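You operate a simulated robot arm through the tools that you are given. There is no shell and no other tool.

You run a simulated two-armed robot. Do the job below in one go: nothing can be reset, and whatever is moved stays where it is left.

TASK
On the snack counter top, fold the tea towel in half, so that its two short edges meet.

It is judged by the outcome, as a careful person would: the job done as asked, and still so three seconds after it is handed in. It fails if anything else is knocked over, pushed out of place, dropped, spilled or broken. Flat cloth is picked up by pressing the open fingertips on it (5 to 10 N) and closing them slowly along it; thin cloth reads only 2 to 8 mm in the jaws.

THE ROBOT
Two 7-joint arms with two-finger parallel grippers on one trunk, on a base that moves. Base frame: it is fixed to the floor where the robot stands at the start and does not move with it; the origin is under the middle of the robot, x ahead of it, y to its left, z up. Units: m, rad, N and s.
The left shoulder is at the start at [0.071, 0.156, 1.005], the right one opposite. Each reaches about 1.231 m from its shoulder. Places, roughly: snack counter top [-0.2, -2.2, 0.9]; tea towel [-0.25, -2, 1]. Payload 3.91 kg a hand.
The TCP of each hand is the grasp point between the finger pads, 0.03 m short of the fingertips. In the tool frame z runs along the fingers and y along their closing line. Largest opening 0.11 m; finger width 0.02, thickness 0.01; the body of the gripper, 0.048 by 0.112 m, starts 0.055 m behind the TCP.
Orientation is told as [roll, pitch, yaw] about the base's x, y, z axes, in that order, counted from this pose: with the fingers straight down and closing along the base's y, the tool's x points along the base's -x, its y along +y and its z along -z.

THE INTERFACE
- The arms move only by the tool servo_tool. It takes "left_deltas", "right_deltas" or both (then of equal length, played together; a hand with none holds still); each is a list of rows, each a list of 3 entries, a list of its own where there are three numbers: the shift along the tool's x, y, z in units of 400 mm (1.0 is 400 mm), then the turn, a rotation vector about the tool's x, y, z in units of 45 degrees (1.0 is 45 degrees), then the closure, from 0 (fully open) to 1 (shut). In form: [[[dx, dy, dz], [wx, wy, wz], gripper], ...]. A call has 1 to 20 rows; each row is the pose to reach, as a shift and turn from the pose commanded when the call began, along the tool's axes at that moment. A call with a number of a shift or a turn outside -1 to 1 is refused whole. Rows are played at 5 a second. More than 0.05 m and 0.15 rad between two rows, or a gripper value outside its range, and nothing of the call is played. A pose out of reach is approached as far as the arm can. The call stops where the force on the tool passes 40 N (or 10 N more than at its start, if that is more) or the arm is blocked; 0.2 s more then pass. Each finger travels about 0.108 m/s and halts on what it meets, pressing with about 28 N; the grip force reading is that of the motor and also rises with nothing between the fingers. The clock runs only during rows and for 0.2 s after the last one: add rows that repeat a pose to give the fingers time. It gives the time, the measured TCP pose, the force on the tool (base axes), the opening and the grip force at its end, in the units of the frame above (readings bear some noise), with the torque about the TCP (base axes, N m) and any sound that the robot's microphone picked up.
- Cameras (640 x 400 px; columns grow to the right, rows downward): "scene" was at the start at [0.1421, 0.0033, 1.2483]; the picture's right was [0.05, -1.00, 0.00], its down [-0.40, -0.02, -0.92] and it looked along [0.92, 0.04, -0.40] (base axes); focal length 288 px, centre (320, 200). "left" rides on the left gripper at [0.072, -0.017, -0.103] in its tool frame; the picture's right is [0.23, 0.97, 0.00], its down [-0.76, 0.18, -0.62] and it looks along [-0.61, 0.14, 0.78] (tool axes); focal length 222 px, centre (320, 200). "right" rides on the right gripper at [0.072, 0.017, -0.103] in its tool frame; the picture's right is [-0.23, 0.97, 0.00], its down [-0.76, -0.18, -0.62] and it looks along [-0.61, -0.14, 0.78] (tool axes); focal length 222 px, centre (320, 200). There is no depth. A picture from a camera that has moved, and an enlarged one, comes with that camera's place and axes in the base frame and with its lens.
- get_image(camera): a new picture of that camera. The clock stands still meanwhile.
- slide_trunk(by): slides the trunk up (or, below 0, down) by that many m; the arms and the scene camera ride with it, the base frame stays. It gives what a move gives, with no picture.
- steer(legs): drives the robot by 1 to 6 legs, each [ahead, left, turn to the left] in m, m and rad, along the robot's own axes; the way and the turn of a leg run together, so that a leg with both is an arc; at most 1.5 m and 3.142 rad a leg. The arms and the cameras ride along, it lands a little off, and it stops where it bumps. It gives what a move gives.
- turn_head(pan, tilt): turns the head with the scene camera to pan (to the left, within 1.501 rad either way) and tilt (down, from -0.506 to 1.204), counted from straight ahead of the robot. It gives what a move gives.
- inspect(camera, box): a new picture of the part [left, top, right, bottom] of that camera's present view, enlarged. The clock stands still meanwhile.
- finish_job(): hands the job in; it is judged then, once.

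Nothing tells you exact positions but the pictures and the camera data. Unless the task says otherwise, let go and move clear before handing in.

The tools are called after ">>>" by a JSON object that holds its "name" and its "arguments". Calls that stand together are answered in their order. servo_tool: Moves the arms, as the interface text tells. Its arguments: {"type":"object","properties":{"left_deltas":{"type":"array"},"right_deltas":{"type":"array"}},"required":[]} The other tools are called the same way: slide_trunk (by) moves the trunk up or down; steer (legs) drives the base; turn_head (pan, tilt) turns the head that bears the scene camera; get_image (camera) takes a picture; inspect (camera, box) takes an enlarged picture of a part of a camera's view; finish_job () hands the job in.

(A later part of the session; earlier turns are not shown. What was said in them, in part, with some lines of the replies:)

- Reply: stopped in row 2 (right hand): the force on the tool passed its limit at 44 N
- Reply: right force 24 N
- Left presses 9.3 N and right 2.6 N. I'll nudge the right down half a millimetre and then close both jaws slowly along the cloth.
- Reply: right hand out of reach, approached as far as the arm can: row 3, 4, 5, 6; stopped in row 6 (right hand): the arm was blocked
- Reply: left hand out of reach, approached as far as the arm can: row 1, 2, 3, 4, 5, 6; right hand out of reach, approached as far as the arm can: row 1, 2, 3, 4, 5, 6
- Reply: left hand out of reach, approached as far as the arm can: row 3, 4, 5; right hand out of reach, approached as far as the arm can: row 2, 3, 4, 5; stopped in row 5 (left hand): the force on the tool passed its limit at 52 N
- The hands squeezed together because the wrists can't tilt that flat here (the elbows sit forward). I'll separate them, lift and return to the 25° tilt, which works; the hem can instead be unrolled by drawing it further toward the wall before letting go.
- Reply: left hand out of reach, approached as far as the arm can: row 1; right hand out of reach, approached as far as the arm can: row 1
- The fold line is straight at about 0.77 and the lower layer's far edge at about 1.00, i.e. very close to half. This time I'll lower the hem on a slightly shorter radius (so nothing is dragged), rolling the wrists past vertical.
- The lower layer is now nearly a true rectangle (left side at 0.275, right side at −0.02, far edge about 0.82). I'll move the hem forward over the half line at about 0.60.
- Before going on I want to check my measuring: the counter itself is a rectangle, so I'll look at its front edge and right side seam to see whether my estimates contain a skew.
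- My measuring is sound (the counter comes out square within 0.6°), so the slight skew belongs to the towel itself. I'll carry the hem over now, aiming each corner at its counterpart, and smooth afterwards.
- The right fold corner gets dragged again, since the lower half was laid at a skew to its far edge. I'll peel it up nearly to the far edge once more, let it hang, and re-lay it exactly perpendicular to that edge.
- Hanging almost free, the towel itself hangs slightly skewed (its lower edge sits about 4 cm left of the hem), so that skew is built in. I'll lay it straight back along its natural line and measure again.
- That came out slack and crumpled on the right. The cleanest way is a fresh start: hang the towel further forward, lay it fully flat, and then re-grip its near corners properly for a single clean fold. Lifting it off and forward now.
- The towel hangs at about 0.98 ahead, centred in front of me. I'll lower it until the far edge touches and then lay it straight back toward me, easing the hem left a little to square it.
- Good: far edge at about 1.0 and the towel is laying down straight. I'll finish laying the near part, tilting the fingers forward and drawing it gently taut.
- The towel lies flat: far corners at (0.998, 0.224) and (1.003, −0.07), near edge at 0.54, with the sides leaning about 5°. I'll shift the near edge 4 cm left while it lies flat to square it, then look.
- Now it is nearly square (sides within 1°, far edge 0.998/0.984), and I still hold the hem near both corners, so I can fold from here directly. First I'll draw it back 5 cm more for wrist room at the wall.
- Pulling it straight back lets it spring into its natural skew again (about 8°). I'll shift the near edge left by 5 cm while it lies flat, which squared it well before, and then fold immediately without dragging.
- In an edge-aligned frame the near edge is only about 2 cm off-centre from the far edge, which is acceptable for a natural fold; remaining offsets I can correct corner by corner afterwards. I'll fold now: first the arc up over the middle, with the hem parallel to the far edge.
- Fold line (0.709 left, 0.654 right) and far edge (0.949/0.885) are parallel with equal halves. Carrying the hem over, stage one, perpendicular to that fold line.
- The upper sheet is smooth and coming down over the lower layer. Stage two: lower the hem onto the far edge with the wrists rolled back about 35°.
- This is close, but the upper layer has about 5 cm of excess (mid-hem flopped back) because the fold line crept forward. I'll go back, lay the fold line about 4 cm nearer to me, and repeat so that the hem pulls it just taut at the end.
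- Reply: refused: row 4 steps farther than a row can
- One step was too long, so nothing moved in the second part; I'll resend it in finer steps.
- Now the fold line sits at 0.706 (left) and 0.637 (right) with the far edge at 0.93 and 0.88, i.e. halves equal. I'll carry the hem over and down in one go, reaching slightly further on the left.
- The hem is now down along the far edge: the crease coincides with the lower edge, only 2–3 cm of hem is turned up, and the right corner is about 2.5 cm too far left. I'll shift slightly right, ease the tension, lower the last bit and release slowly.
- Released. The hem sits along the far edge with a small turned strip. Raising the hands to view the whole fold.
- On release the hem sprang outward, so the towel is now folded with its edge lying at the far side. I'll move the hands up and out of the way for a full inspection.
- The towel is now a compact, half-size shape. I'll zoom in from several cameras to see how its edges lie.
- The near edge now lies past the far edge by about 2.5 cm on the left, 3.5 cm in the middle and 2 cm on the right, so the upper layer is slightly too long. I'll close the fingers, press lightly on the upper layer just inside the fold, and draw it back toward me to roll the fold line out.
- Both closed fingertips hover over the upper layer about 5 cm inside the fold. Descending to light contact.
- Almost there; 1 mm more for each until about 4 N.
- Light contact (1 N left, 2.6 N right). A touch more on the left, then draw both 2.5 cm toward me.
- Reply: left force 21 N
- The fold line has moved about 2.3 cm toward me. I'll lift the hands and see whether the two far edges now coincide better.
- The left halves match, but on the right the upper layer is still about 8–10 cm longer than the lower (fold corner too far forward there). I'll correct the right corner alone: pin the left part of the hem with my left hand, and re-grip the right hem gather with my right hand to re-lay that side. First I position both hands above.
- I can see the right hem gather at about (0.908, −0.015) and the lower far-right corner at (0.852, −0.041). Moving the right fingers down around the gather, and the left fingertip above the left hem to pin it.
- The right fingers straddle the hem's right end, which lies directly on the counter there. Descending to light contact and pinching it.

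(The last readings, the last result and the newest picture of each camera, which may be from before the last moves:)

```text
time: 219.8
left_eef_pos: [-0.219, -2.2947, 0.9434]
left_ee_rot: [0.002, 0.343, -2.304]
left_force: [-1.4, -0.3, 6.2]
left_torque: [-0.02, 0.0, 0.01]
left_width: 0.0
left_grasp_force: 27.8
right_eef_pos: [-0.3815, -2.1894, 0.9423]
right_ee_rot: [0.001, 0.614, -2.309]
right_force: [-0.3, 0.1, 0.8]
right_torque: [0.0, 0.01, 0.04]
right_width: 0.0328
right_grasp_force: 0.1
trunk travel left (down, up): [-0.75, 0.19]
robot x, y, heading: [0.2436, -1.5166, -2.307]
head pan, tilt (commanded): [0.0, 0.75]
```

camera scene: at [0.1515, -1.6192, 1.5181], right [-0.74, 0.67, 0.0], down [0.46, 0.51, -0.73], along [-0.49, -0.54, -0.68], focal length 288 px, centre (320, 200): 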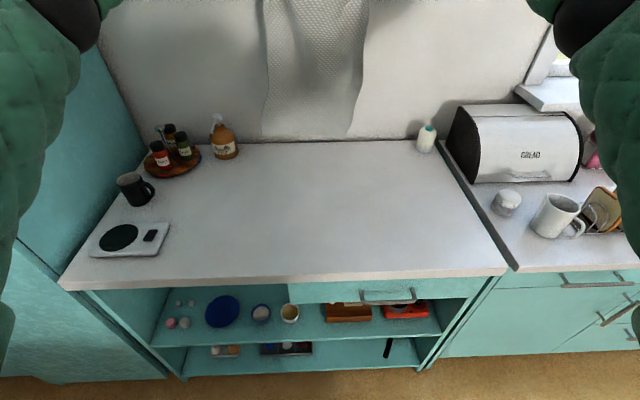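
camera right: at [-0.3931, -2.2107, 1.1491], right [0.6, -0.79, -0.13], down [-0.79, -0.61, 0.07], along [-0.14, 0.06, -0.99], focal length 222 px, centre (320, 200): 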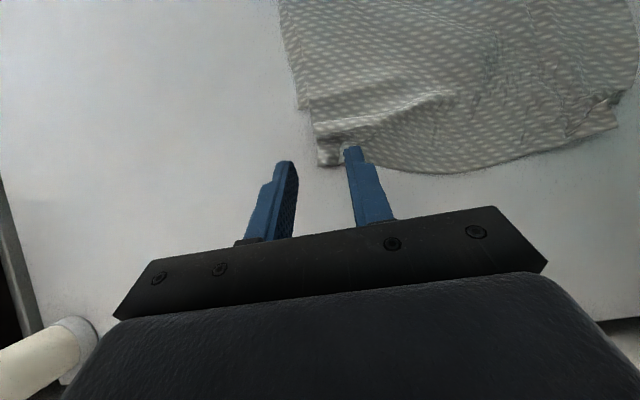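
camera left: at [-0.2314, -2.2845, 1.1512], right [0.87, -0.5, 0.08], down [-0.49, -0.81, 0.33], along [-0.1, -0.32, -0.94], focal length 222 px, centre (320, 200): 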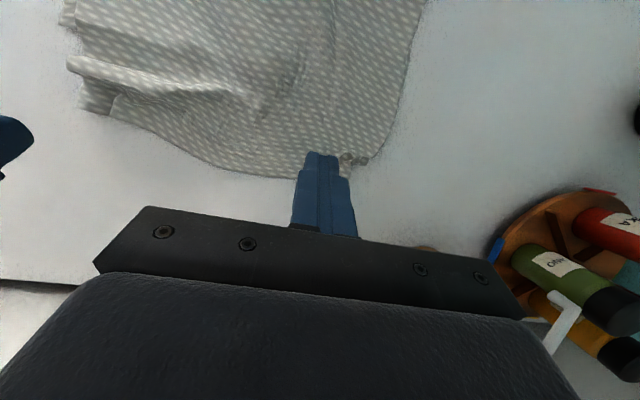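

Left pins with 6 N. One more millimetre on the right, then close its fingers slowly.

>>> {"name": "servo_tool", "arguments": {"right_deltas": [[[-0.0014, 0, 0.002], [0, 0, 0], 0.7], [[-0.0016, 0, 0.0023], [0, 0, 0], 0.7], [[-0.0016, 0, 0.0023], [0, 0, 0], 0.72], [[-0.0016, 0, 0.0023], [0, 0, 0], 0.74], [[-0.0016, 0, 0.0023], [0, 0, 0], 0.76], [[-0.0016, 0, 0.0023], [0, 0, 0], 0.78], [[-0.0016, 0, 0.0023], [0, 0, 0], 0.8], [[-0.0016, 0, 0.0023], [0, 0, 0], 0.82], [[-0.0016, 0, 0.0023], [0, 0, 0], 0.84], [[-0.0016, 0, 0.0023], [0, 0, 0], 0.86]]}}

>>> {"name": "inspect", "arguments": {"camera": "right", "box": [220, 60, 460, 210]}}

```text
time: 222.0
left_eef_pos: [-0.2185, -2.2951, 0.9433]
left_ee_rot: [0.0, 0.342, -2.306]
left_force: [-1.1, -1.2, 7.3]
left_torque: [-0.05, 0.04, 0.02]
left_width: 0.0001
left_grasp_force: 28.1
right_eef_pos: [-0.379, -2.1899, 0.942]
right_ee_rot: [0.001, 0.614, -2.309]
right_force: [0.3, -0.2, 1.3]
right_torque: [0.02, -0.01, 0.0]
right_width: 0.0154
right_grasp_force: 0.0
trunk travel left (down, up): [-0.75, 0.19]
robot x, y, heading: [0.2419, -1.5213, -2.307]
head pan, tilt (commanded): [0.0, 0.75]
```

```text
2.67 times, centred on (340, 135) of right
camera zoom: at [-0.3665, -2.2, 1.0682], right [0.6, -0.79, -0.13], down [-0.79, -0.61, 0.07], along [-0.14, 0.06, -0.99], focal length 592 px, centre (267, 373)
```

zoom: 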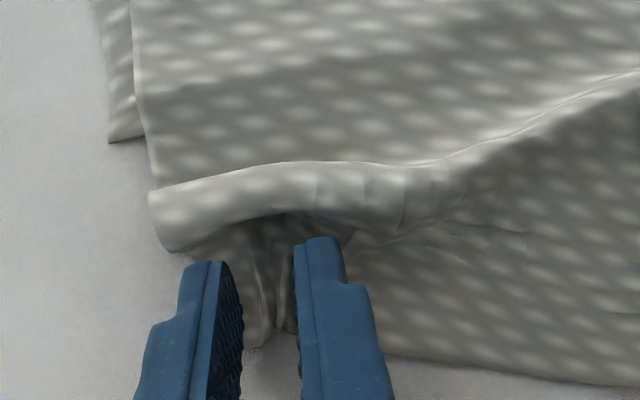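

>>> {"name": "servo_tool", "arguments": {"right_deltas": [[[0, 0, 0], [0, 0, 0], 0.88], [[0, 0, 0], [0, 0, 0], 0.9], [[0, 0, 0], [0, 0, 0], 0.92], [[0, 0, 0], [0, 0, 0], 0.94], [[0, 0, 0], [0, 0, 0], 0.96], [[0, 0, 0], [0, 0, 0], 0.98], [[0, 0, 0], [0, 0, 0], 1.0], [[0, 0, 0], [0, 0, 0], 1.0], [[0, 0, 0], [0, 0, 0], 1.0]]}}

>>> {"name": "inspect", "arguments": {"camera": "right", "box": [220, 60, 460, 210]}}

```text
time: 224.0
left_eef_pos: [-0.2187, -2.2952, 0.9436]
left_ee_rot: [0.002, 0.343, -2.306]
left_force: [-0.7, -1.5, 8.4]
left_torque: [-0.02, 0.05, 0.0]
left_width: 0.0
left_grasp_force: 27.8
right_eef_pos: [-0.38, -2.1892, 0.9416]
right_ee_rot: [0.0, 0.615, -2.31]
right_force: [0.1, -0.2, 1.2]
right_torque: [0.04, 0.01, 0.0]
right_width: 0.0031
right_grasp_force: 28.7
trunk travel left (down, up): [-0.75, 0.19]
robot x, y, heading: [0.2443, -1.5157, -2.314]
head pan, tilt (commanded): [0.0, 0.75]
```

```text
2.67 times, centred on (340, 135) of right
camera zoom: at [-0.3665, -2.2, 1.0682], right [0.6, -0.79, -0.13], down [-0.79, -0.61, 0.07], along [-0.14, 0.06, -0.99], focal length 592 px, centre (267, 373)
```

zoom: 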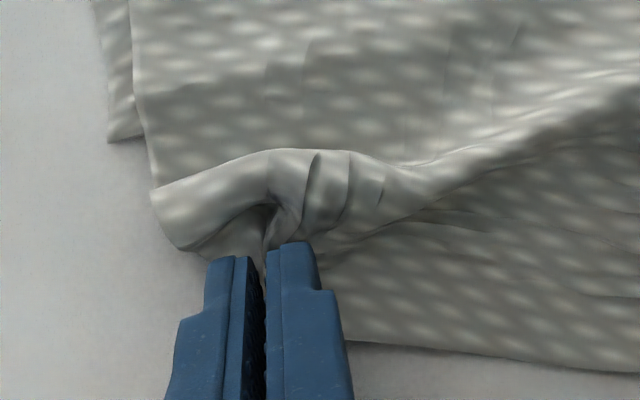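

The right hem corner is held (3.1 mm). Re-laying only the right side would strain against the pin, so I'll grip the left gather too and re-lay with the hem turned parallel to the far edge (about 15°). Lifting the left hand to find the left gather.

>>> {"name": "servo_tool", "arguments": {"left_deltas": [[[-0.01, 0, -0.06], [0, 0.05, 0], 1.0], [[-0.03, 0.02, -0.12], [0, 0.12, 0], 0.9], [[-0.05, 0.045, -0.18], [0, 0.23, 0], 0.8], [[-0.0725, 0.075, -0.2393], [0, 0.3333, 0], 0.7], [[-0.0725, 0.075, -0.2393], [0, 0.3333, 0], 0.7]]}}

>>> {"name": "get_image", "arguments": {"camera": "left"}}

>>> {"name": "inspect", "arguments": {"camera": "left", "box": [200, 60, 440, 210]}}

```text
time: 225.2
left_eef_pos: [-0.2384, -2.3602, 1.0252]
left_ee_rot: [0.002, 0.605, -2.306]
left_force: [0.4, -0.2, -0.6]
left_torque: [-0.01, 0.0, 0.02]
left_width: 0.0327
left_grasp_force: 0.1
right_eef_pos: [-0.3802, -2.1897, 0.9418]
right_ee_rot: [-0.003, 0.615, -2.311]
right_force: [-0.5, 1.0, 6.0]
right_torque: [0.08, -0.04, 0.01]
right_width: 0.0027
right_grasp_force: 27.8
trunk travel left (down, up): [-0.75, 0.19]
robot x, y, heading: [0.2404, -1.5224, -2.313]
head pan, tilt (commanded): [0.0, 0.75]
```

```text
taken
camera left: at [-0.2498, -2.3493, 1.1517], right [0.85, -0.52, 0.13], down [-0.53, -0.85, 0.08], along [0.07, -0.14, -0.99], focal length 222 px, centre (320, 200)
```

left: 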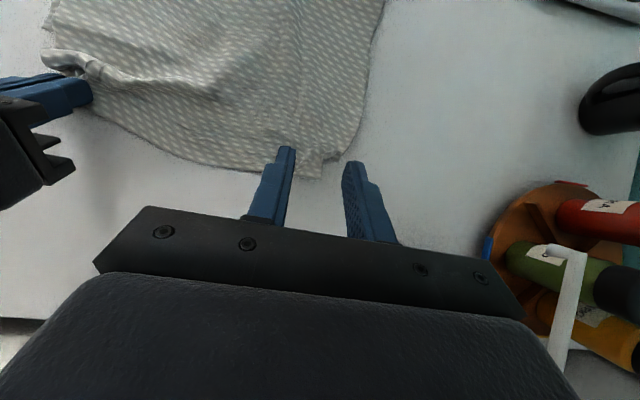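

```text
2.67 times, centred on (320, 135) of left
camera zoom: at [-0.2498, -2.3493, 1.1517], right [0.85, -0.52, 0.13], down [-0.53, -0.85, 0.08], along [0.07, -0.14, -0.99], focal length 592 px, centre (320, 373)
```

zoom: 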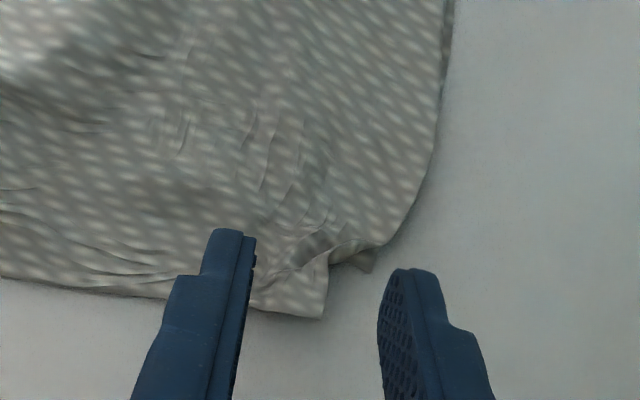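

I can see the hem's true left corner at about (0.937, 0.226) and just beside it the lower far-left corner at (0.914, 0.241), so the left is only 2–3 cm off. I'll pinch the hem near that corner with the left hand.

>>> {"name": "servo_tool", "arguments": {"left_deltas": [[[-0.034, -0.01, 0.055], [0, 0, 0], 0.7], [[-0.067, -0.02, 0.11], [0, 0, 0], 0.7], [[-0.1003, -0.03, 0.165], [0, 0, 0], 0.7]]}}

>>> {"name": "servo_tool", "arguments": {"left_deltas": [[[-0.0057, 0, 0.0082], [0, 0, 0], 0.7], [[-0.0057, 0, 0.0082], [0, 0, 0], 0.7]]}}

>>> {"name": "inspect", "arguments": {"camera": "left", "box": [200, 60, 440, 210]}}

```text
time: 226.0
left_eef_pos: [-0.2445, -2.3494, 0.9485]
left_ee_rot: [0.003, 0.604, -2.304]
left_force: [0.4, -0.6, 0.3]
left_torque: [-0.02, 0.01, -0.03]
left_width: 0.0329
left_grasp_force: 0.1
right_eef_pos: [-0.3801, -2.1885, 0.9424]
right_ee_rot: [0.0, 0.615, -2.308]
right_force: [-0.4, -0.1, 5.5]
right_torque: [0.08, -0.03, 0.0]
right_width: 0.0028
right_grasp_force: 28.3
trunk travel left (down, up): [-0.75, 0.19]
robot x, y, heading: [0.2409, -1.5211, -2.307]
head pan, tilt (commanded): [0.0, 0.75]
```

```text
time: 226.6
left_eef_pos: [-0.2445, -2.3482, 0.9421]
left_ee_rot: [0.004, 0.606, -2.307]
left_force: [0.2, 0.3, 0.9]
left_torque: [-0.02, 0.03, -0.02]
left_width: 0.0331
left_grasp_force: 0.0
right_eef_pos: [-0.3798, -2.1889, 0.9416]
right_ee_rot: [-0.003, 0.614, -2.307]
right_force: [-0.2, 0.2, 7.0]
right_torque: [0.03, -0.05, -0.01]
right_width: 0.0028
right_grasp_force: 28.1
trunk travel left (down, up): [-0.75, 0.19]
robot x, y, heading: [0.244, -1.5208, -2.312]
head pan, tilt (commanded): [0.0, 0.75]
```

```text
2.67 times, centred on (320, 135) of left
camera zoom: at [-0.2554, -2.3378, 1.0698], right [0.85, -0.52, 0.13], down [-0.53, -0.85, 0.08], along [0.07, -0.14, -0.99], focal length 592 px, centre (320, 373)
```

zoom: 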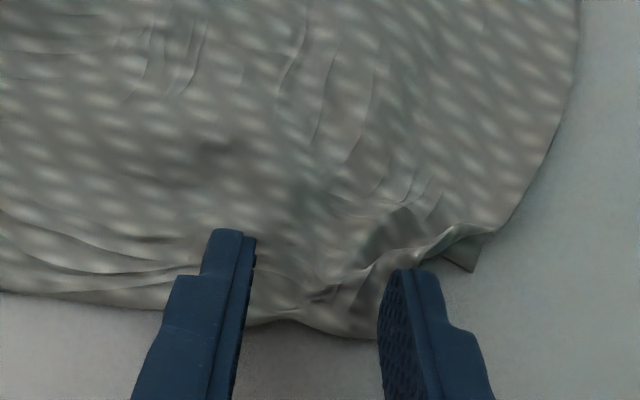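

Both left fingertips are on the hem. Pressing slightly and closing slowly.

>>> {"name": "servo_tool", "arguments": {"left_deltas": [[[-0.0014, 0, 0.002], [0, 0, 0], 0.7], [[-0.0018, 0, 0.0026], [0, 0, 0], 0.7], [[-0.0018, 0, 0.0026], [0, 0, 0], 0.73], [[-0.0018, 0, 0.0026], [0, 0, 0], 0.76], [[-0.0018, 0, 0.0026], [0, 0, 0], 0.79], [[-0.0018, 0, 0.0026], [0, 0, 0], 0.82], [[-0.0018, 0, 0.0026], [0, 0, 0], 0.85], [[-0.0018, 0, 0.0026], [0, 0, 0], 0.88], [[-0.0018, 0, 0.0026], [0, 0, 0], 0.91], [[-0.0018, 0, 0.0026], [0, 0, 0], 0.94], [[-0.0018, 0, 0.0026], [0, 0, 0], 0.97], [[-0.0018, 0, 0.0026], [0, 0, 0], 1.0], [[-0.0018, 0, 0.0026], [0, 0, 0], 1.0], [[-0.0018, 0, 0.0026], [0, 0, 0], 1.0]]}}

>>> {"name": "inspect", "arguments": {"camera": "left", "box": [200, 60, 440, 210]}}

```text
time: 229.6
left_eef_pos: [-0.2446, -2.3494, 0.9414]
left_ee_rot: [0.003, 0.606, -2.306]
left_force: [-0.3, 1.0, 5.0]
left_torque: [0.11, -0.01, -0.03]
left_width: 0.0025
left_grasp_force: 28.5
right_eef_pos: [-0.3799, -2.1902, 0.9417]
right_ee_rot: [0.0, 0.615, -2.31]
right_force: [0.3, -1.2, 2.9]
right_torque: [-0.07, -0.03, 0.0]
right_width: 0.0029
right_grasp_force: 28.3
trunk travel left (down, up): [-0.75, 0.19]
robot x, y, heading: [0.2411, -1.5183, -2.305]
head pan, tilt (commanded): [0.0, 0.75]
```

```text
2.67 times, centred on (320, 135) of left
camera zoom: at [-0.2555, -2.3372, 1.0684], right [0.85, -0.52, 0.13], down [-0.53, -0.85, 0.08], along [0.07, -0.14, -0.99], focal length 592 px, centre (320, 373)
```

zoom: 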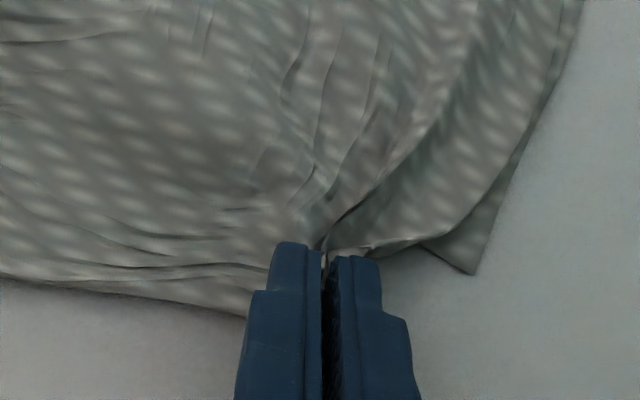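

Both hem corners are held again (2.5 and 2.9 mm), now with the fingers pointing into the cloth the right way. I'll lift the hem up and back, with the right side further back, to re-lay the fold parallel to the far edge.

>>> {"name": "servo_tool", "arguments": {"left_deltas": [[[0.067, 0.0035, -0.0653], [0, -0.0778, 0], 1.0], [[0.143, 0.007, -0.113], [0, -0.1556, 0], 1.0], [[0.2233, 0.0105, -0.1463], [0, -0.2333, 0], 1.0], [[0.305, 0.014, -0.1618], [0, -0.3111, 0], 1.0], [[0.3863, 0.0175, -0.1665], [0, -0.3889, 0], 1.0], [[0.4673, 0.021, -0.1603], [0, -0.4667, 0], 1.0], [[0.54, 0.0245, -0.1428], [0, -0.5444, 0], 1.0], [[0.6125, 0.028, -0.1148], [0, -0.6222, 0], 1.0], [[0.675, 0.0315, -0.082], [0, -0.7, 0], 1.0], [[0.7393, 0.035, -0.0425], [0, -0.7778, 0], 1.0]], "right_deltas": [[[0.0688, 0.003, -0.064], [0, -0.0778, 0], 1.0], [[0.148, 0.006, -0.109], [0, -0.1556, 0], 1.0], [[0.2328, 0.009, -0.1393], [0, -0.2333, 0], 1.0], [[0.3205, 0.012, -0.1505], [0, -0.3111, 0], 1.0], [[0.4083, 0.015, -0.1505], [0, -0.3889, 0], 1.0], [[0.496, 0.018, -0.1395], [0, -0.4667, 0], 1.0], [[0.5758, 0.021, -0.117], [0, -0.5444, 0], 1.0], [[0.6555, 0.024, -0.0835], [0, -0.6222, 0], 1.0], [[0.7248, 0.027, -0.046], [0, -0.7, 0], 1.0], [[0.7968, 0.03, -0.0013], [0, -0.7778, 0], 1.0]]}}

>>> {"name": "inspect", "arguments": {"camera": "scene", "box": [200, 100, 440, 280]}}

>>> {"name": "get_image", "arguments": {"camera": "left"}}

>>> {"name": "get_image", "arguments": {"camera": "right"}}

```text
time: 231.8
left_eef_pos: [-0.074, -2.1851, 1.125]
left_ee_rot: [0.002, -0.006, -2.308]
left_force: [-2.6, 5.3, 0.3]
left_torque: [0.13, 0.09, -0.06]
left_width: 0.0028
left_grasp_force: 27.5
right_eef_pos: [-0.1948, -2.0048, 1.1275]
right_ee_rot: [-0.001, 0.002, -2.309]
right_force: [3.0, -5.9, 0.7]
right_torque: [-0.18, -0.09, 0.01]
right_width: 0.003
right_grasp_force: 27.7
trunk travel left (down, up): [-0.75, 0.19]
robot x, y, heading: [0.2419, -1.5236, -2.312]
head pan, tilt (commanded): [0.0, 0.75]
```

```text
2.22 times, centred on (320, 190) of scene
camera zoom: at [0.1538, -1.6175, 1.5185], right [-0.74, 0.67, 0.0], down [0.46, 0.5, -0.73], along [-0.49, -0.54, -0.68], focal length 640 px, centre (320, 222)
```

zoom: 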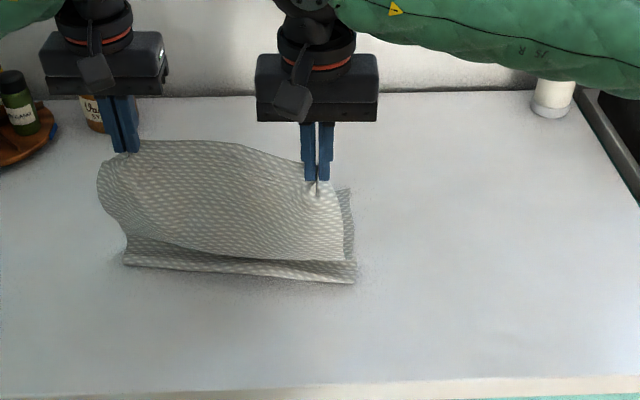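

```text
taken
camera left: at [-0.0374, -2.1202, 1.2272], right [0.87, -0.49, 0.0], down [-0.38, -0.68, 0.63], along [-0.31, -0.55, -0.78], focal length 222 px, centre (320, 200)
```

left: 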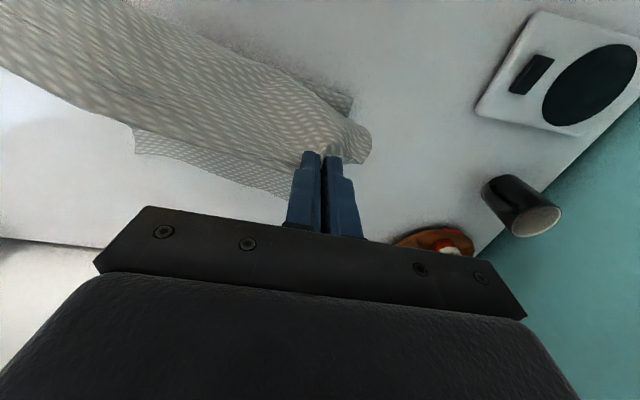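

```text
taken
camera right: at [-0.1325, -1.9617, 1.2315], right [0.57, -0.82, 0.0], down [-0.64, -0.44, 0.62], along [-0.51, -0.35, -0.78], focal length 222 px, centre (320, 200)
```

right: 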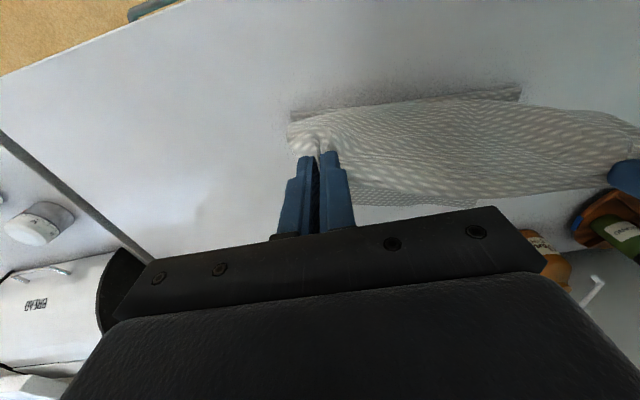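

I'll draw the hem a bit further back on the right than the left, to lay the right fold corner about 3 cm nearer to me, then return over the fold line.

>>> {"name": "servo_tool", "arguments": {"left_deltas": [[[0.05, 0.005, 0.01], [0, 0, 0], 1.0], [[0.1, 0.01, 0.03], [0, 0, 0], 1.0], [[0.13, 0.0125, 0.055], [0, 0, 0], 1.0], [[0.15, 0.015, 0.075], [0, 0, 0], 1.0], [[0.15, 0.015, 0.075], [0, 0, 0], 1.0], [[0.11, 0.01, 0.035], [0, 0, 0], 1.0], [[0.06, 0.005, 0.01], [0, 0, 0], 1.0], [[0.02, 0, -0.01], [0, 0, 0], 1.0]], "right_deltas": [[[0.08, 0.005, 0.015], [0, 0, 0], 1.0], [[0.16, 0.01, 0.045], [0, 0, 0], 1.0], [[0.21, 0.0125, 0.085], [0, 0, 0], 1.0], [[0.25, 0.015, 0.125], [0, 0, 0], 1.0], [[0.25, 0.015, 0.125], [0, 0, 0], 1.0], [[0.18, 0.01, 0.06], [0, 0, 0], 1.0], [[0.1, 0.005, 0.015], [0, 0, 0], 1.0], [[0.03, 0, -0.01], [0, 0, 0], 1.0]]}}

>>> {"name": "inspect", "arguments": {"camera": "scene", "box": [200, 100, 440, 280]}}

>>> {"name": "inspect", "arguments": {"camera": "left", "box": [80, 60, 400, 260]}}

>>> {"name": "inspect", "arguments": {"camera": "right", "box": [260, 60, 580, 260]}}

```text
time: 233.6
left_eef_pos: [-0.0718, -2.1802, 1.1261]
left_ee_rot: [0.004, -0.005, -2.307]
left_force: [-2.0, 3.1, 0.1]
left_torque: [0.08, 0.0, -0.04]
left_width: 0.0024
left_grasp_force: 27.9
right_eef_pos: [-0.1895, -1.9975, 1.1272]
right_ee_rot: [0.0, 0.005, -2.309]
right_force: [1.5, -2.3, 0.1]
right_torque: [-0.09, -0.06, 0.0]
right_width: 0.0032
right_grasp_force: 28.3
trunk travel left (down, up): [-0.75, 0.19]
robot x, y, heading: [0.2461, -1.5192, -2.308]
head pan, tilt (commanded): [0.0, 0.75]
```

```text
2.22 times, centred on (320, 190) of scene
camera zoom: at [0.151, -1.6194, 1.518], right [-0.74, 0.67, 0.0], down [0.46, 0.51, -0.73], along [-0.49, -0.54, -0.68], focal length 640 px, centre (320, 222)
```

zoom: 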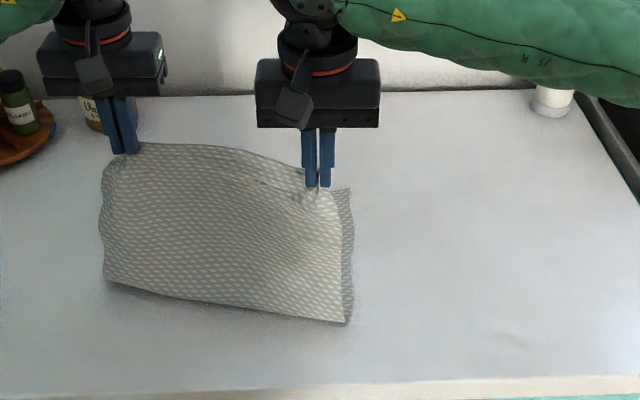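

```text
2.00 times, centred on (240, 160) of left
camera zoom: at [-0.0348, -2.1149, 1.2295], right [0.87, -0.48, 0.0], down [-0.38, -0.68, 0.63], along [-0.3, -0.55, -0.78], focal length 444 px, centre (480, 280)
```

zoom: 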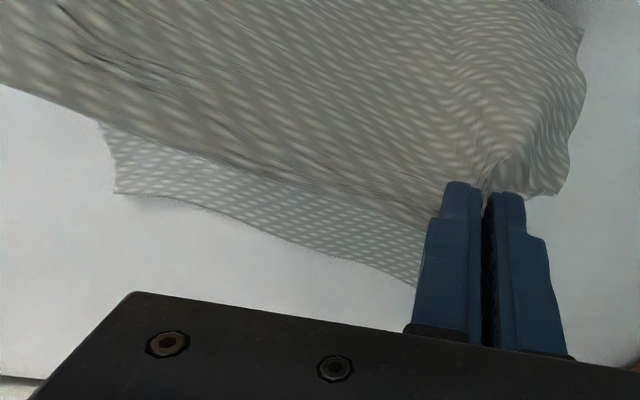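

```text
2.00 times, centred on (420, 160) of right
camera zoom: at [-0.1274, -1.954, 1.2313], right [0.57, -0.82, 0.0], down [-0.65, -0.45, 0.62], along [-0.51, -0.35, -0.78], focal length 444 px, centre (120, 280)
```

zoom: 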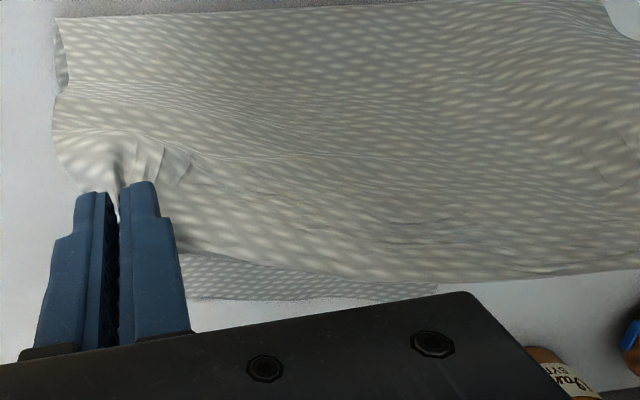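

Now the fold line (0.675 left, 0.608 right) is parallel to the far edge (about 0.91 left, 0.858 right), with the lower half a little longer, so bringing the hem over should pull it just taut. Carrying it over and down.

>>> {"name": "servo_tool", "arguments": {"left_deltas": [[[-0.0684, -0.0035, 0.0076], [0, 0.0667, 0], 1.0], [[-0.1311, -0.007, 0.0305], [0, 0.1333, 0], 1.0], [[-0.1881, -0.0105, 0.0641], [0, 0.2, 0], 1.0], [[-0.2394, -0.014, 0.1052], [0, 0.2667, 0], 1.0], [[-0.285, -0.0175, 0.1525], [0, 0.3333, 0], 1.0]], "right_deltas": [[[-0.072, -0.003, 0.0078], [0, 0.0667, 0], 1.0], [[-0.138, -0.006, 0.031], [0, 0.1333, 0], 1.0], [[-0.198, -0.009, 0.0651], [0, 0.2, 0], 1.0], [[-0.252, -0.012, 0.107], [0, 0.2667, 0], 1.0], [[-0.3, -0.015, 0.155], [0, 0.3333, 0], 1.0]]}}

>>> {"name": "servo_tool", "arguments": {"left_deltas": [[[-0.0647, -0.0029, 0.0075], [0, 0.0635, 0], 1.0], [[-0.1233, -0.0057, 0.029], [0, 0.127, 0], 1.0], [[-0.1745, -0.0086, 0.0583], [0, 0.1905, 0], 1.0], [[-0.2185, -0.0114, 0.0963], [0, 0.254, 0], 1.0], [[-0.254, -0.0143, 0.1393], [0, 0.3175, 0], 1.0], [[-0.2828, -0.0171, 0.1843], [0, 0.381, 0], 1.0], [[-0.3018, -0.02, 0.2283], [0, 0.4444, 0], 1.0]], "right_deltas": [[[-0.0678, -0.0021, 0.0068], [0, 0.0635, 0], 1.0], [[-0.129, -0.0043, 0.0273], [0, 0.127, 0], 1.0], [[-0.1825, -0.0064, 0.0563], [0, 0.1905, 0], 1.0], [[-0.228, -0.0086, 0.0938], [0, 0.254, 0], 1.0], [[-0.2648, -0.0107, 0.1365], [0, 0.3175, 0], 1.0], [[-0.2948, -0.0129, 0.181], [0, 0.381, 0], 1.0], [[-0.314, -0.015, 0.225], [0, 0.4444, 0], 1.0]]}}

>>> {"name": "inspect", "arguments": {"camera": "scene", "box": [220, 110, 380, 230]}}

>>> {"name": "inspect", "arguments": {"camera": "left", "box": [100, 20, 440, 240]}}

>>> {"name": "inspect", "arguments": {"camera": "right", "box": [200, 20, 540, 240]}}

```text
time: 234.8
left_eef_pos: [-0.1525, -2.2599, 1.0659]
left_ee_rot: [0.0, 0.259, -2.307]
left_force: [-1.3, 1.6, 0.0]
left_torque: [0.08, 0.01, -0.02]
left_width: 0.0028
left_grasp_force: 27.6
right_eef_pos: [-0.2728, -2.0803, 1.0638]
right_ee_rot: [0.0, 0.268, -2.31]
right_force: [0.8, -1.6, 0.9]
right_torque: [-0.09, -0.06, 0.0]
right_width: 0.0032
right_grasp_force: 27.8
trunk travel left (down, up): [-0.75, 0.19]
robot x, y, heading: [0.2422, -1.5193, -2.31]
head pan, tilt (commanded): [0.0, 0.75]
```

```text
time: 236.4
left_eef_pos: [-0.2258, -2.3263, 0.9479]
left_ee_rot: [0.002, 0.608, -2.305]
left_force: [-1.4, 1.0, 0.4]
left_torque: [0.02, 0.04, 0.04]
left_width: 0.0026
left_grasp_force: 27.6
right_eef_pos: [-0.3447, -2.1478, 0.9466]
right_ee_rot: [-0.002, 0.616, -2.31]
right_force: [0.1, -0.7, -0.7]
right_torque: [-0.05, -0.05, -0.04]
right_width: 0.0027
right_grasp_force: 27.7
trunk travel left (down, up): [-0.75, 0.19]
robot x, y, heading: [0.2418, -1.5187, -2.306]
head pan, tilt (commanded): [0.0, 0.75]
```

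```text
3.33 times, centred on (300, 170) of scene
camera zoom: at [0.1508, -1.6202, 1.518], right [-0.74, 0.67, 0.0], down [0.46, 0.51, -0.73], along [-0.49, -0.54, -0.68], focal length 961 px, centre (387, 300)
```

zoom: 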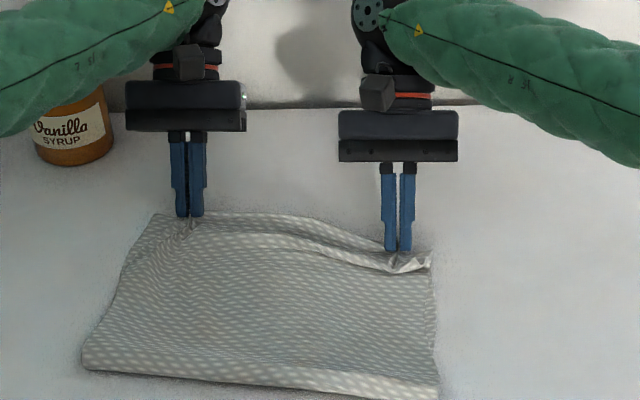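

```text
1.82 times, centred on (270, 130) of left
camera zoom: at [-0.2362, -2.3145, 1.0745], right [0.85, -0.52, 0.13], down [-0.53, -0.85, 0.08], along [0.07, -0.14, -0.99], focal length 404 px, centre (411, 327)
```

zoom: 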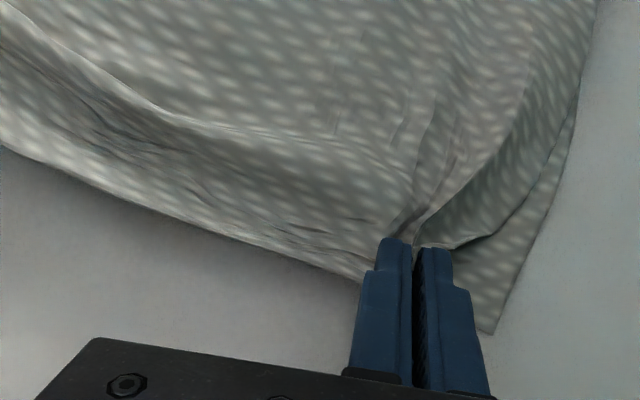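

```text
1.82 times, centred on (370, 130) of right
camera zoom: at [-0.3309, -2.1593, 1.0732], right [0.6, -0.79, -0.13], down [-0.79, -0.61, 0.07], along [-0.13, 0.06, -0.99], focal length 404 px, centre (229, 327)
```

zoom: 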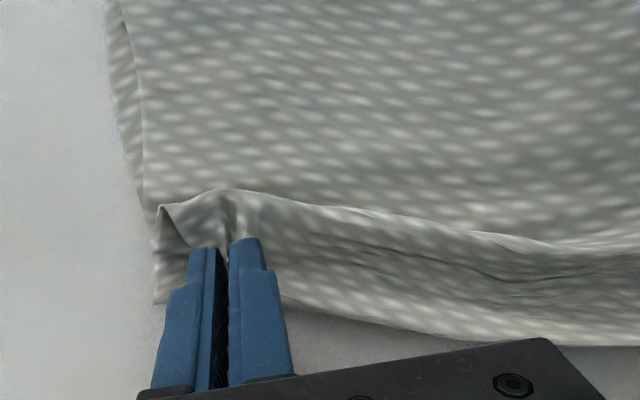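

The fold now looks square and even from above. Lowering the last few millimetres and releasing slowly.

>>> {"name": "servo_tool", "arguments": {"left_deltas": [[[-0.0057, 0, 0.0082], [0, 0, 0], 1.0], [[-0.0057, 0, 0.0082], [0, 0, 0], 0.95], [[-0.0057, 0, 0.0082], [0, 0, 0], 0.9], [[-0.0057, 0, 0.0082], [0, 0, 0], 0.85], [[-0.0057, 0, 0.0082], [0, 0, 0], 0.8], [[-0.0057, 0, 0.0082], [0, 0, 0], 0.75], [[-0.0057, 0, 0.0082], [0, 0, 0], 0.7]], "right_deltas": [[[-0.0057, 0, 0.0082], [0, 0, 0], 1.0], [[-0.0057, 0, 0.0082], [0, 0, 0], 0.95], [[-0.0057, 0, 0.0082], [0, 0, 0], 0.9], [[-0.0057, 0, 0.0082], [0, 0, 0], 0.85], [[-0.0057, 0, 0.0082], [0, 0, 0], 0.8], [[-0.0057, 0, 0.0082], [0, 0, 0], 0.75], [[-0.0057, 0, 0.0082], [0, 0, 0], 0.7]]}}

>>> {"name": "servo_tool", "arguments": {"left_deltas": [[[0.0287, 0, -0.041], [0, 0, 0], 0.65], [[0.0574, 0, -0.0819], [0, 0, 0], 0.6], [[0.1148, 0, -0.1638], [0, 0, 0], 0.6], [[0.1722, 0, -0.2457], [0, 0, 0], 0.6]], "right_deltas": [[[0.0287, 0, -0.041], [0, 0, 0], 0.65], [[0.0574, 0, -0.0819], [0, 0, 0], 0.6], [[0.1148, 0, -0.1638], [0, 0, 0], 0.6], [[0.1722, 0, -0.2457], [0, 0, 0], 0.6]]}}

>>> {"name": "inspect", "arguments": {"camera": "scene", "box": [220, 110, 380, 230]}}

>>> {"name": "get_image", "arguments": {"camera": "left"}}

>>> {"name": "get_image", "arguments": {"camera": "right"}}

```text
time: 238.0
left_eef_pos: [-0.2231, -2.3246, 0.9455]
left_ee_rot: [0.004, 0.608, -2.304]
left_force: [-1.2, 0.4, 0.2]
left_torque: [-0.02, -0.02, 0.01]
left_width: 0.0329
left_grasp_force: 0.2
right_eef_pos: [-0.3432, -2.1489, 0.9427]
right_ee_rot: [-0.002, 0.615, -2.309]
right_force: [0.3, 0.9, 0.8]
right_torque: [-0.01, 0.05, -0.01]
right_width: 0.033
right_grasp_force: 0.2
trunk travel left (down, up): [-0.75, 0.19]
robot x, y, heading: [0.2443, -1.5196, -2.308]
head pan, tilt (commanded): [0.0, 0.75]
```

```text
time: 239.0
left_eef_pos: [-0.2216, -2.3205, 1.0688]
left_ee_rot: [0.004, 0.605, -2.306]
left_force: [0.3, 0.6, 0.3]
left_torque: [-0.02, 0.04, 0.01]
left_width: 0.0442
left_grasp_force: 0.1
right_eef_pos: [-0.3464, -2.1465, 1.0624]
right_ee_rot: [-0.003, 0.612, -2.31]
right_force: [0.5, 0.5, -0.4]
right_torque: [0.01, -0.01, 0.0]
right_width: 0.044
right_grasp_force: 0.2
trunk travel left (down, up): [-0.75, 0.19]
robot x, y, heading: [0.2431, -1.5205, -2.312]
head pan, tilt (commanded): [0.0, 0.75]
```

```text
3.33 times, centred on (300, 170) of scene
camera zoom: at [0.1536, -1.617, 1.5182], right [-0.74, 0.67, 0.0], down [0.46, 0.5, -0.73], along [-0.49, -0.54, -0.68], focal length 961 px, centre (387, 300)
```

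zoom: 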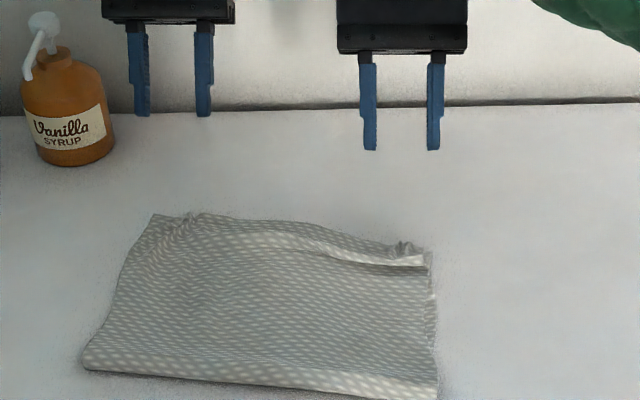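

```text
taken
camera left: at [-0.233, -2.3084, 1.1956], right [0.85, -0.52, 0.13], down [-0.53, -0.85, 0.08], along [0.07, -0.14, -0.99], focal length 222 px, centre (320, 200)
```

left: 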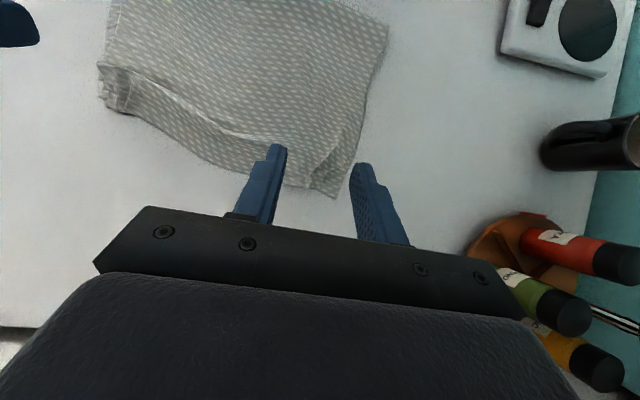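

```text
taken
camera right: at [-0.3322, -2.1571, 1.1896], right [0.6, -0.79, -0.13], down [-0.79, -0.61, 0.07], along [-0.14, 0.06, -0.99], focal length 222 px, centre (320, 200)
```

right: 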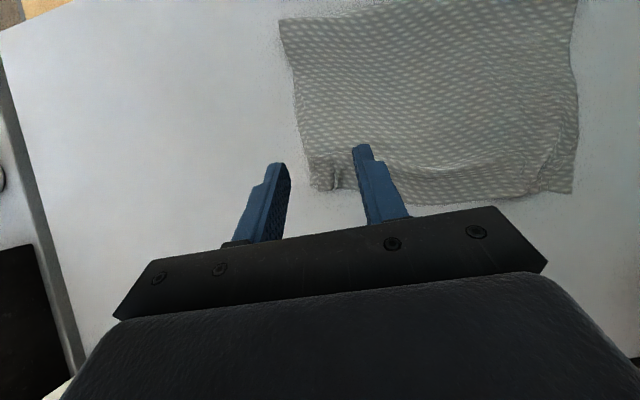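

That is a neat half-size rectangle now. I'll raise the hands clear and check the edges closely.

>>> {"name": "servo_tool", "arguments": {"left_deltas": [[[0.06, 0.03, -0.05], [0, -0.0972, 0], 0.6], [[0.12, 0.06, -0.1], [0, -0.1944, 0], 0.6], [[0.18, 0.09, -0.15], [0, -0.2917, 0], 0.6], [[0.24, 0.12, -0.18], [0, -0.3889, 0], 0.6], [[0.3, 0.15, -0.21], [0, -0.4861, 0], 0.6], [[0.36, 0.18, -0.23], [0, -0.5833, 0], 0.6], [[0.42, 0.21, -0.24], [0, -0.6806, 0], 0.6], [[0.48, 0.24, -0.25], [0, -0.7778, 0], 0.6]], "right_deltas": [[[0.06, -0.03, -0.05], [0, -0.0972, 0], 0.6], [[0.12, -0.06, -0.1], [0, -0.1944, 0], 0.6], [[0.18, -0.09, -0.15], [0, -0.2917, 0], 0.6], [[0.24, -0.12, -0.18], [0, -0.3889, 0], 0.6], [[0.3, -0.15, -0.21], [0, -0.4861, 0], 0.6], [[0.36, -0.18, -0.23], [0, -0.5833, 0], 0.6], [[0.42, -0.21, -0.24], [0, -0.6806, 0], 0.6], [[0.48, -0.24, -0.25], [0, -0.7778, 0], 0.6]]}}

>>> {"name": "inspect", "arguments": {"camera": "scene", "box": [230, 140, 350, 230]}}

>>> {"name": "get_image", "arguments": {"camera": "right"}}

>>> {"name": "get_image", "arguments": {"camera": "left"}}

```text
time: 240.8
left_eef_pos: [-0.0836, -2.307, 1.2573]
left_ee_rot: [0.002, -0.008, -2.31]
left_force: [0.0, 0.6, 0.6]
left_torque: [0.0, 0.02, 0.0]
left_width: 0.0439
left_grasp_force: 0.1
right_eef_pos: [-0.3453, -2.0112, 1.2581]
right_ee_rot: [0.001, 0.0, -2.31]
right_force: [0.6, 0.2, 0.1]
right_torque: [-0.01, 0.02, -0.02]
right_width: 0.0441
right_grasp_force: 0.1
trunk travel left (down, up): [-0.75, 0.19]
robot x, y, heading: [0.2417, -1.5194, -2.313]
head pan, tilt (commanded): [0.0, 0.75]
```

```text
4.44 times, centred on (290, 185) of scene
camera zoom: at [0.1534, -1.6173, 1.5184], right [-0.74, 0.67, 0.0], down [0.46, 0.5, -0.73], along [-0.49, -0.54, -0.68], focal length 1281 px, centre (453, 267)
```

zoom: 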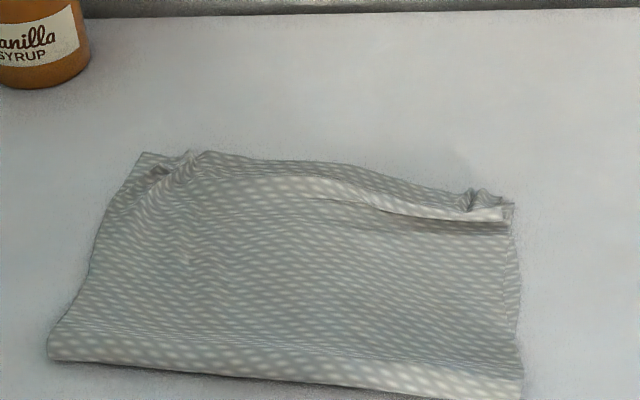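

```text
taken
camera right: at [-0.2841, -1.9673, 1.3616], right [0.57, -0.82, 0.0], down [-0.64, -0.44, 0.62], along [-0.51, -0.35, -0.78], focal length 222 px, centre (320, 200)
```

right: 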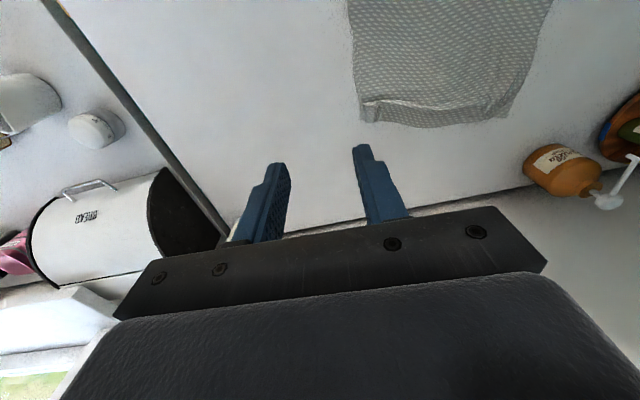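

```text
taken
camera left: at [-0.0456, -2.2426, 1.3606], right [0.87, -0.49, 0.0], down [-0.38, -0.68, 0.63], along [-0.31, -0.55, -0.78], focal length 222 px, centre (320, 200)
```

left: 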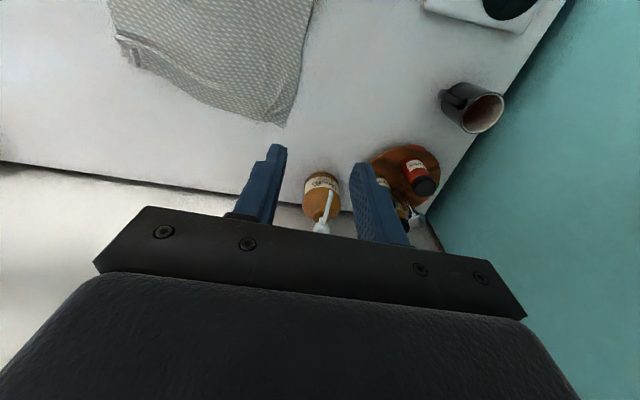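

>>> {"name": "inspect", "arguments": {"camera": "scene", "box": [245, 160, 340, 205]}}

>>> {"name": "inspect", "arguments": {"camera": "right", "box": [335, 0, 565, 140]}}

>>> {"name": "inspect", "arguments": {"camera": "left", "box": [95, 0, 325, 140]}}

```text
6.74 times, centred on (292, 182) of scene
camera zoom: at [0.1534, -1.6173, 1.5184], right [-0.74, 0.67, 0.0], down [0.46, 0.5, -0.73], along [-0.49, -0.54, -0.68], focal length 1942 px, centre (505, 318)
```

zoom: 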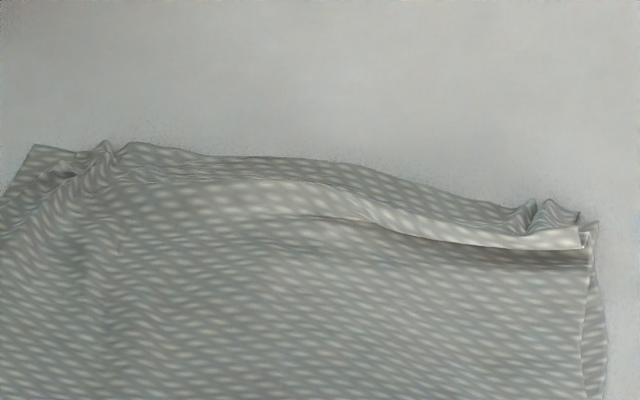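

```text
2.78 times, centred on (450, 70) of right
camera zoom: at [-0.2841, -1.9673, 1.3616], right [0.57, -0.82, 0.0], down [-0.64, -0.44, 0.62], along [-0.51, -0.35, -0.78], focal length 618 px, centre (-42, 562)
```

zoom: 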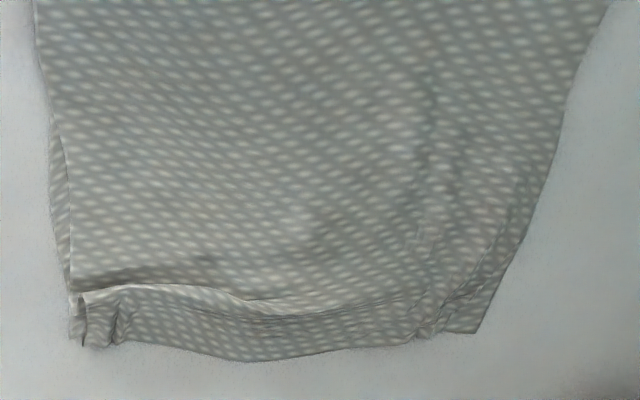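

```text
2.78 times, centred on (210, 70) of left
camera zoom: at [-0.0456, -2.2426, 1.3606], right [0.87, -0.49, 0.0], down [-0.38, -0.68, 0.63], along [-0.31, -0.55, -0.78], focal length 618 px, centre (626, 562)
```

zoom: 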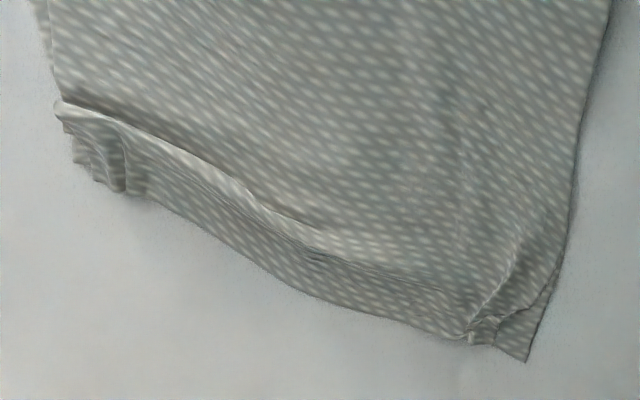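

The right corners meet within about 1 cm and the edge runs along the other within 2–3 cm; only the left corner of the upper edge looks tucked in a few centimetres. I'll bring the left hand lower for a closer look there.

>>> {"name": "servo_tool", "arguments": {"left_deltas": [[[-0.05, -0.03, 0.08], [0, 0.0556, 0], 0.6], [[-0.1, -0.06, 0.16], [0, 0.1111, 0], 0.6], [[-0.15, -0.09, 0.24], [0, 0.1667, 0], 0.6], [[-0.2, -0.12, 0.32], [0, 0.2222, 0], 0.6], [[-0.25, -0.14, 0.4], [0, 0.2778, 0], 0.6], [[-0.28, -0.14, 0.46], [0, 0.3333, 0], 0.6], [[-0.28, -0.14, 0.5], [0, 0.4444, 0], 0.6], [[-0.28, -0.14, 0.52], [0, 0.5556, 0], 0.6]]}}

>>> {"name": "get_image", "arguments": {"camera": "left"}}

>>> {"name": "inspect", "arguments": {"camera": "left", "box": [200, 40, 440, 190]}}

```text
time: 242.6
left_eef_pos: [-0.2026, -2.3582, 1.0496]
left_ee_rot: [0.004, 0.432, -2.305]
left_force: [0.7, -0.3, -0.1]
left_torque: [-0.03, 0.0, -0.05]
left_width: 0.044
left_grasp_force: 0.0
right_eef_pos: [-0.3477, -2.0134, 1.2559]
right_ee_rot: [0.0, 0.003, -2.309]
right_force: [-0.9, 0.5, 0.9]
right_torque: [0.0, 0.02, -0.01]
right_width: 0.0443
right_grasp_force: 0.0
trunk travel left (down, up): [-0.75, 0.19]
robot x, y, heading: [0.2378, -1.5175, -2.311]
head pan, tilt (commanded): [0.0, 0.75]
```

```text
taken
camera left: at [-0.1987, -2.3313, 1.1745], right [0.86, -0.5, 0.1], down [-0.51, -0.82, 0.25], along [-0.04, -0.26, -0.96], focal length 222 px, centre (320, 200)
```

left: 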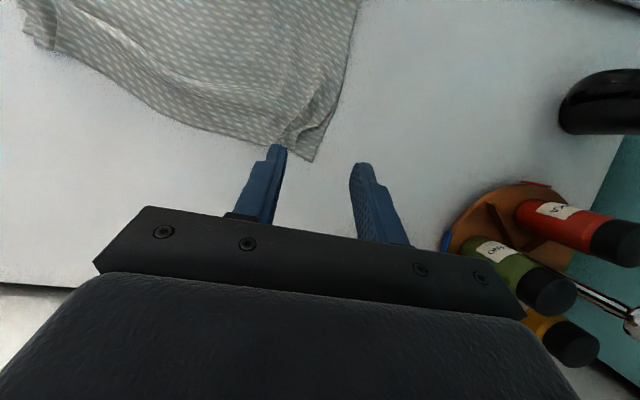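

```text
2.67 times, centred on (320, 115) of left
camera zoom: at [-0.1987, -2.3313, 1.1745], right [0.86, -0.5, 0.1], down [-0.51, -0.82, 0.25], along [-0.04, -0.26, -0.96], focal length 592 px, centre (320, 427)
```

zoom: 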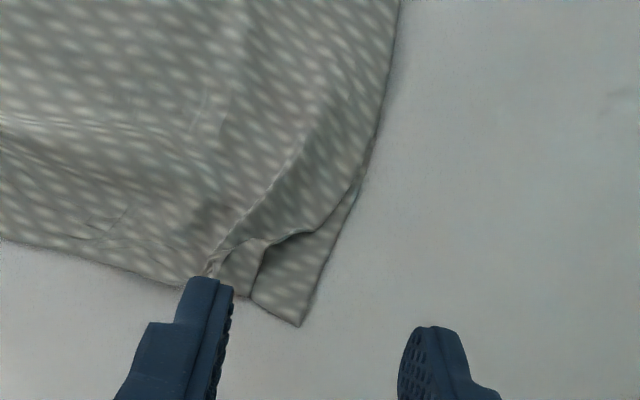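

On close look the upper edge's left corner is only about 2.5 cm from the lower one, the right corners within 1 cm, and the edges between run within about 2 cm – a good half fold. I'll withdraw both hands fully and check the whole scene.

>>> {"name": "servo_tool", "arguments": {"left_deltas": [[[0.06, 0, -0.1], [0, -0.07, 0], 0.6], [[0.12, 0, -0.2], [0, -0.14, 0], 0.6], [[0.18, 0.02, -0.3], [0, -0.21, 0], 0.6], [[0.26, 0.05, -0.38], [0, -0.28, 0], 0.6], [[0.34, 0.08, -0.44], [0, -0.35, 0], 0.6], [[0.43, 0.11, -0.48], [0, -0.42, 0], 0.6], [[0.52, 0.14, -0.5], [0, -0.49, 0], 0.6], [[0.61, 0.17, -0.5], [0, -0.55, 0], 0.6], [[0.7, 0.2, -0.48], [0, -0.55, 0], 0.6], [[0.79, 0.23, -0.45], [0, -0.55, 0], 0.6], [[0.88, 0.26, -0.42], [0, -0.55, 0], 0.6], [[0.97, 0.29, -0.39], [0, -0.55, 0], 0.6]], "right_deltas": [[[0.05, -0.04, 0], [0, 0, 0], 0.6], [[0.1, -0.08, 0], [0, 0, 0], 0.6], [[0.16, -0.12, 0], [0, 0, 0], 0.6], [[0.22, -0.16, 0], [0, 0, 0], 0.6], [[0.28, -0.2, 0], [0, 0, 0], 0.6], [[0.34, -0.24, 0], [0, 0, 0], 0.6], [[0.4, -0.28, 0], [0, 0, 0], 0.6], [[0.46, -0.32, 0], [0, 0, 0], 0.6], [[0.52, -0.36, 0], [0, 0, 0], 0.6], [[0.58, -0.4, 0], [0, 0, 0], 0.6], [[0.62, -0.44, 0], [0, 0, 0], 0.6], [[0.65, -0.48, 0], [0, 0, 0], 0.6]]}}

>>> {"name": "get_image", "arguments": {"camera": "scene"}}

>>> {"name": "inspect", "arguments": {"camera": "scene", "box": [220, 130, 380, 240]}}

```text
time: 245.2
left_eef_pos: [0.081, -2.2222, 1.3521]
left_ee_rot: [0.001, -0.002, -2.308]
left_force: [0.5, 0.7, 0.1]
left_torque: [-0.04, 0.01, 0.02]
left_width: 0.044
left_grasp_force: 0.1
right_eef_pos: [-0.3119, -1.6866, 1.2543]
right_ee_rot: [-0.001, 0.001, -2.31]
right_force: [0.8, 0.5, -0.1]
right_torque: [-0.01, 0.01, 0.01]
right_width: 0.044
right_grasp_force: 0.1
trunk travel left (down, up): [-0.75, 0.19]
robot x, y, heading: [0.2459, -1.5183, -2.31]
head pan, tilt (commanded): [0.0, 0.75]
```

```text
taken
camera scene: at [0.1544, -1.6166, 1.5185], right [-0.74, 0.67, 0.0], down [0.46, 0.5, -0.73], along [-0.49, -0.54, -0.68], focal length 288 px, centre (320, 200)
```

scene: 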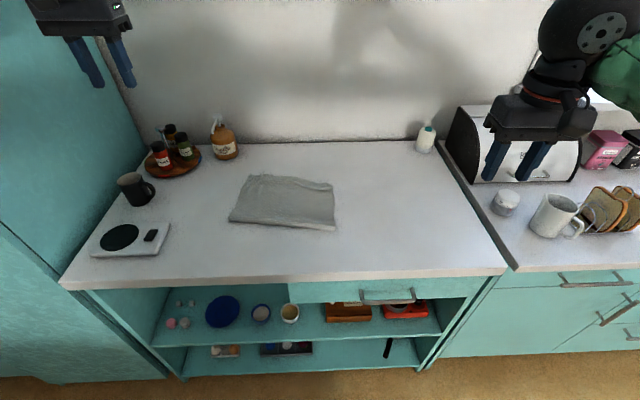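

```text
3.64 times, centred on (300, 185) of scene
camera zoom: at [0.1544, -1.6166, 1.5185], right [-0.74, 0.67, 0.0], down [0.46, 0.5, -0.73], along [-0.49, -0.54, -0.68], focal length 1048 px, centre (393, 254)
```

zoom: 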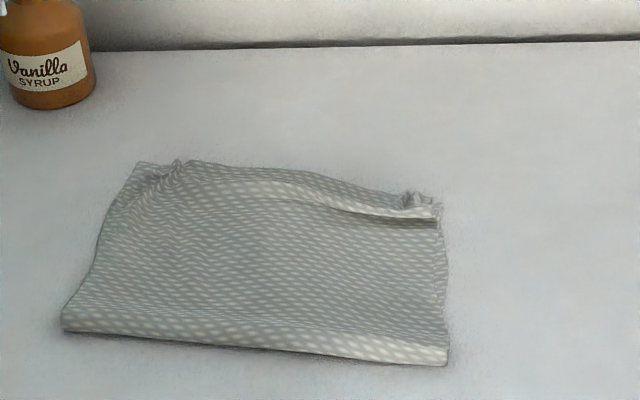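

The towel lies on the counter folded in half. Its near short edge rests on the far one: the right corners are about 1 cm apart, the left about 2.5 cm, and the middle about 2 cm. The syrup bottle, spice rack, mug, scale and the other items look just where they were. Both hands are empty and clear, so I'm handing the job in.

>>> {"name": "finish_job", "arguments": {}}

```text
The job is handed in.
```

The tea towel is folded in half on the snack counter, and I've handed the job in.

- **Fold:** the short edges meet to about 1 cm at the right corners, 2.5 cm at the left and 2 cm in the middle. A low ridge and small gathers remain in the upper layer along that edge.
- **Position:** the towel lies several centimetres nearer the front of the counter than it started and turned roughly 10°. I pulled it towards me to get wrist room at the wall, and it took several attempts to bring the edges together.
- **Surroundings:** in the last picture everything else on the counter looked as it did at the start. Both hands had let go and were clear before I handed in.
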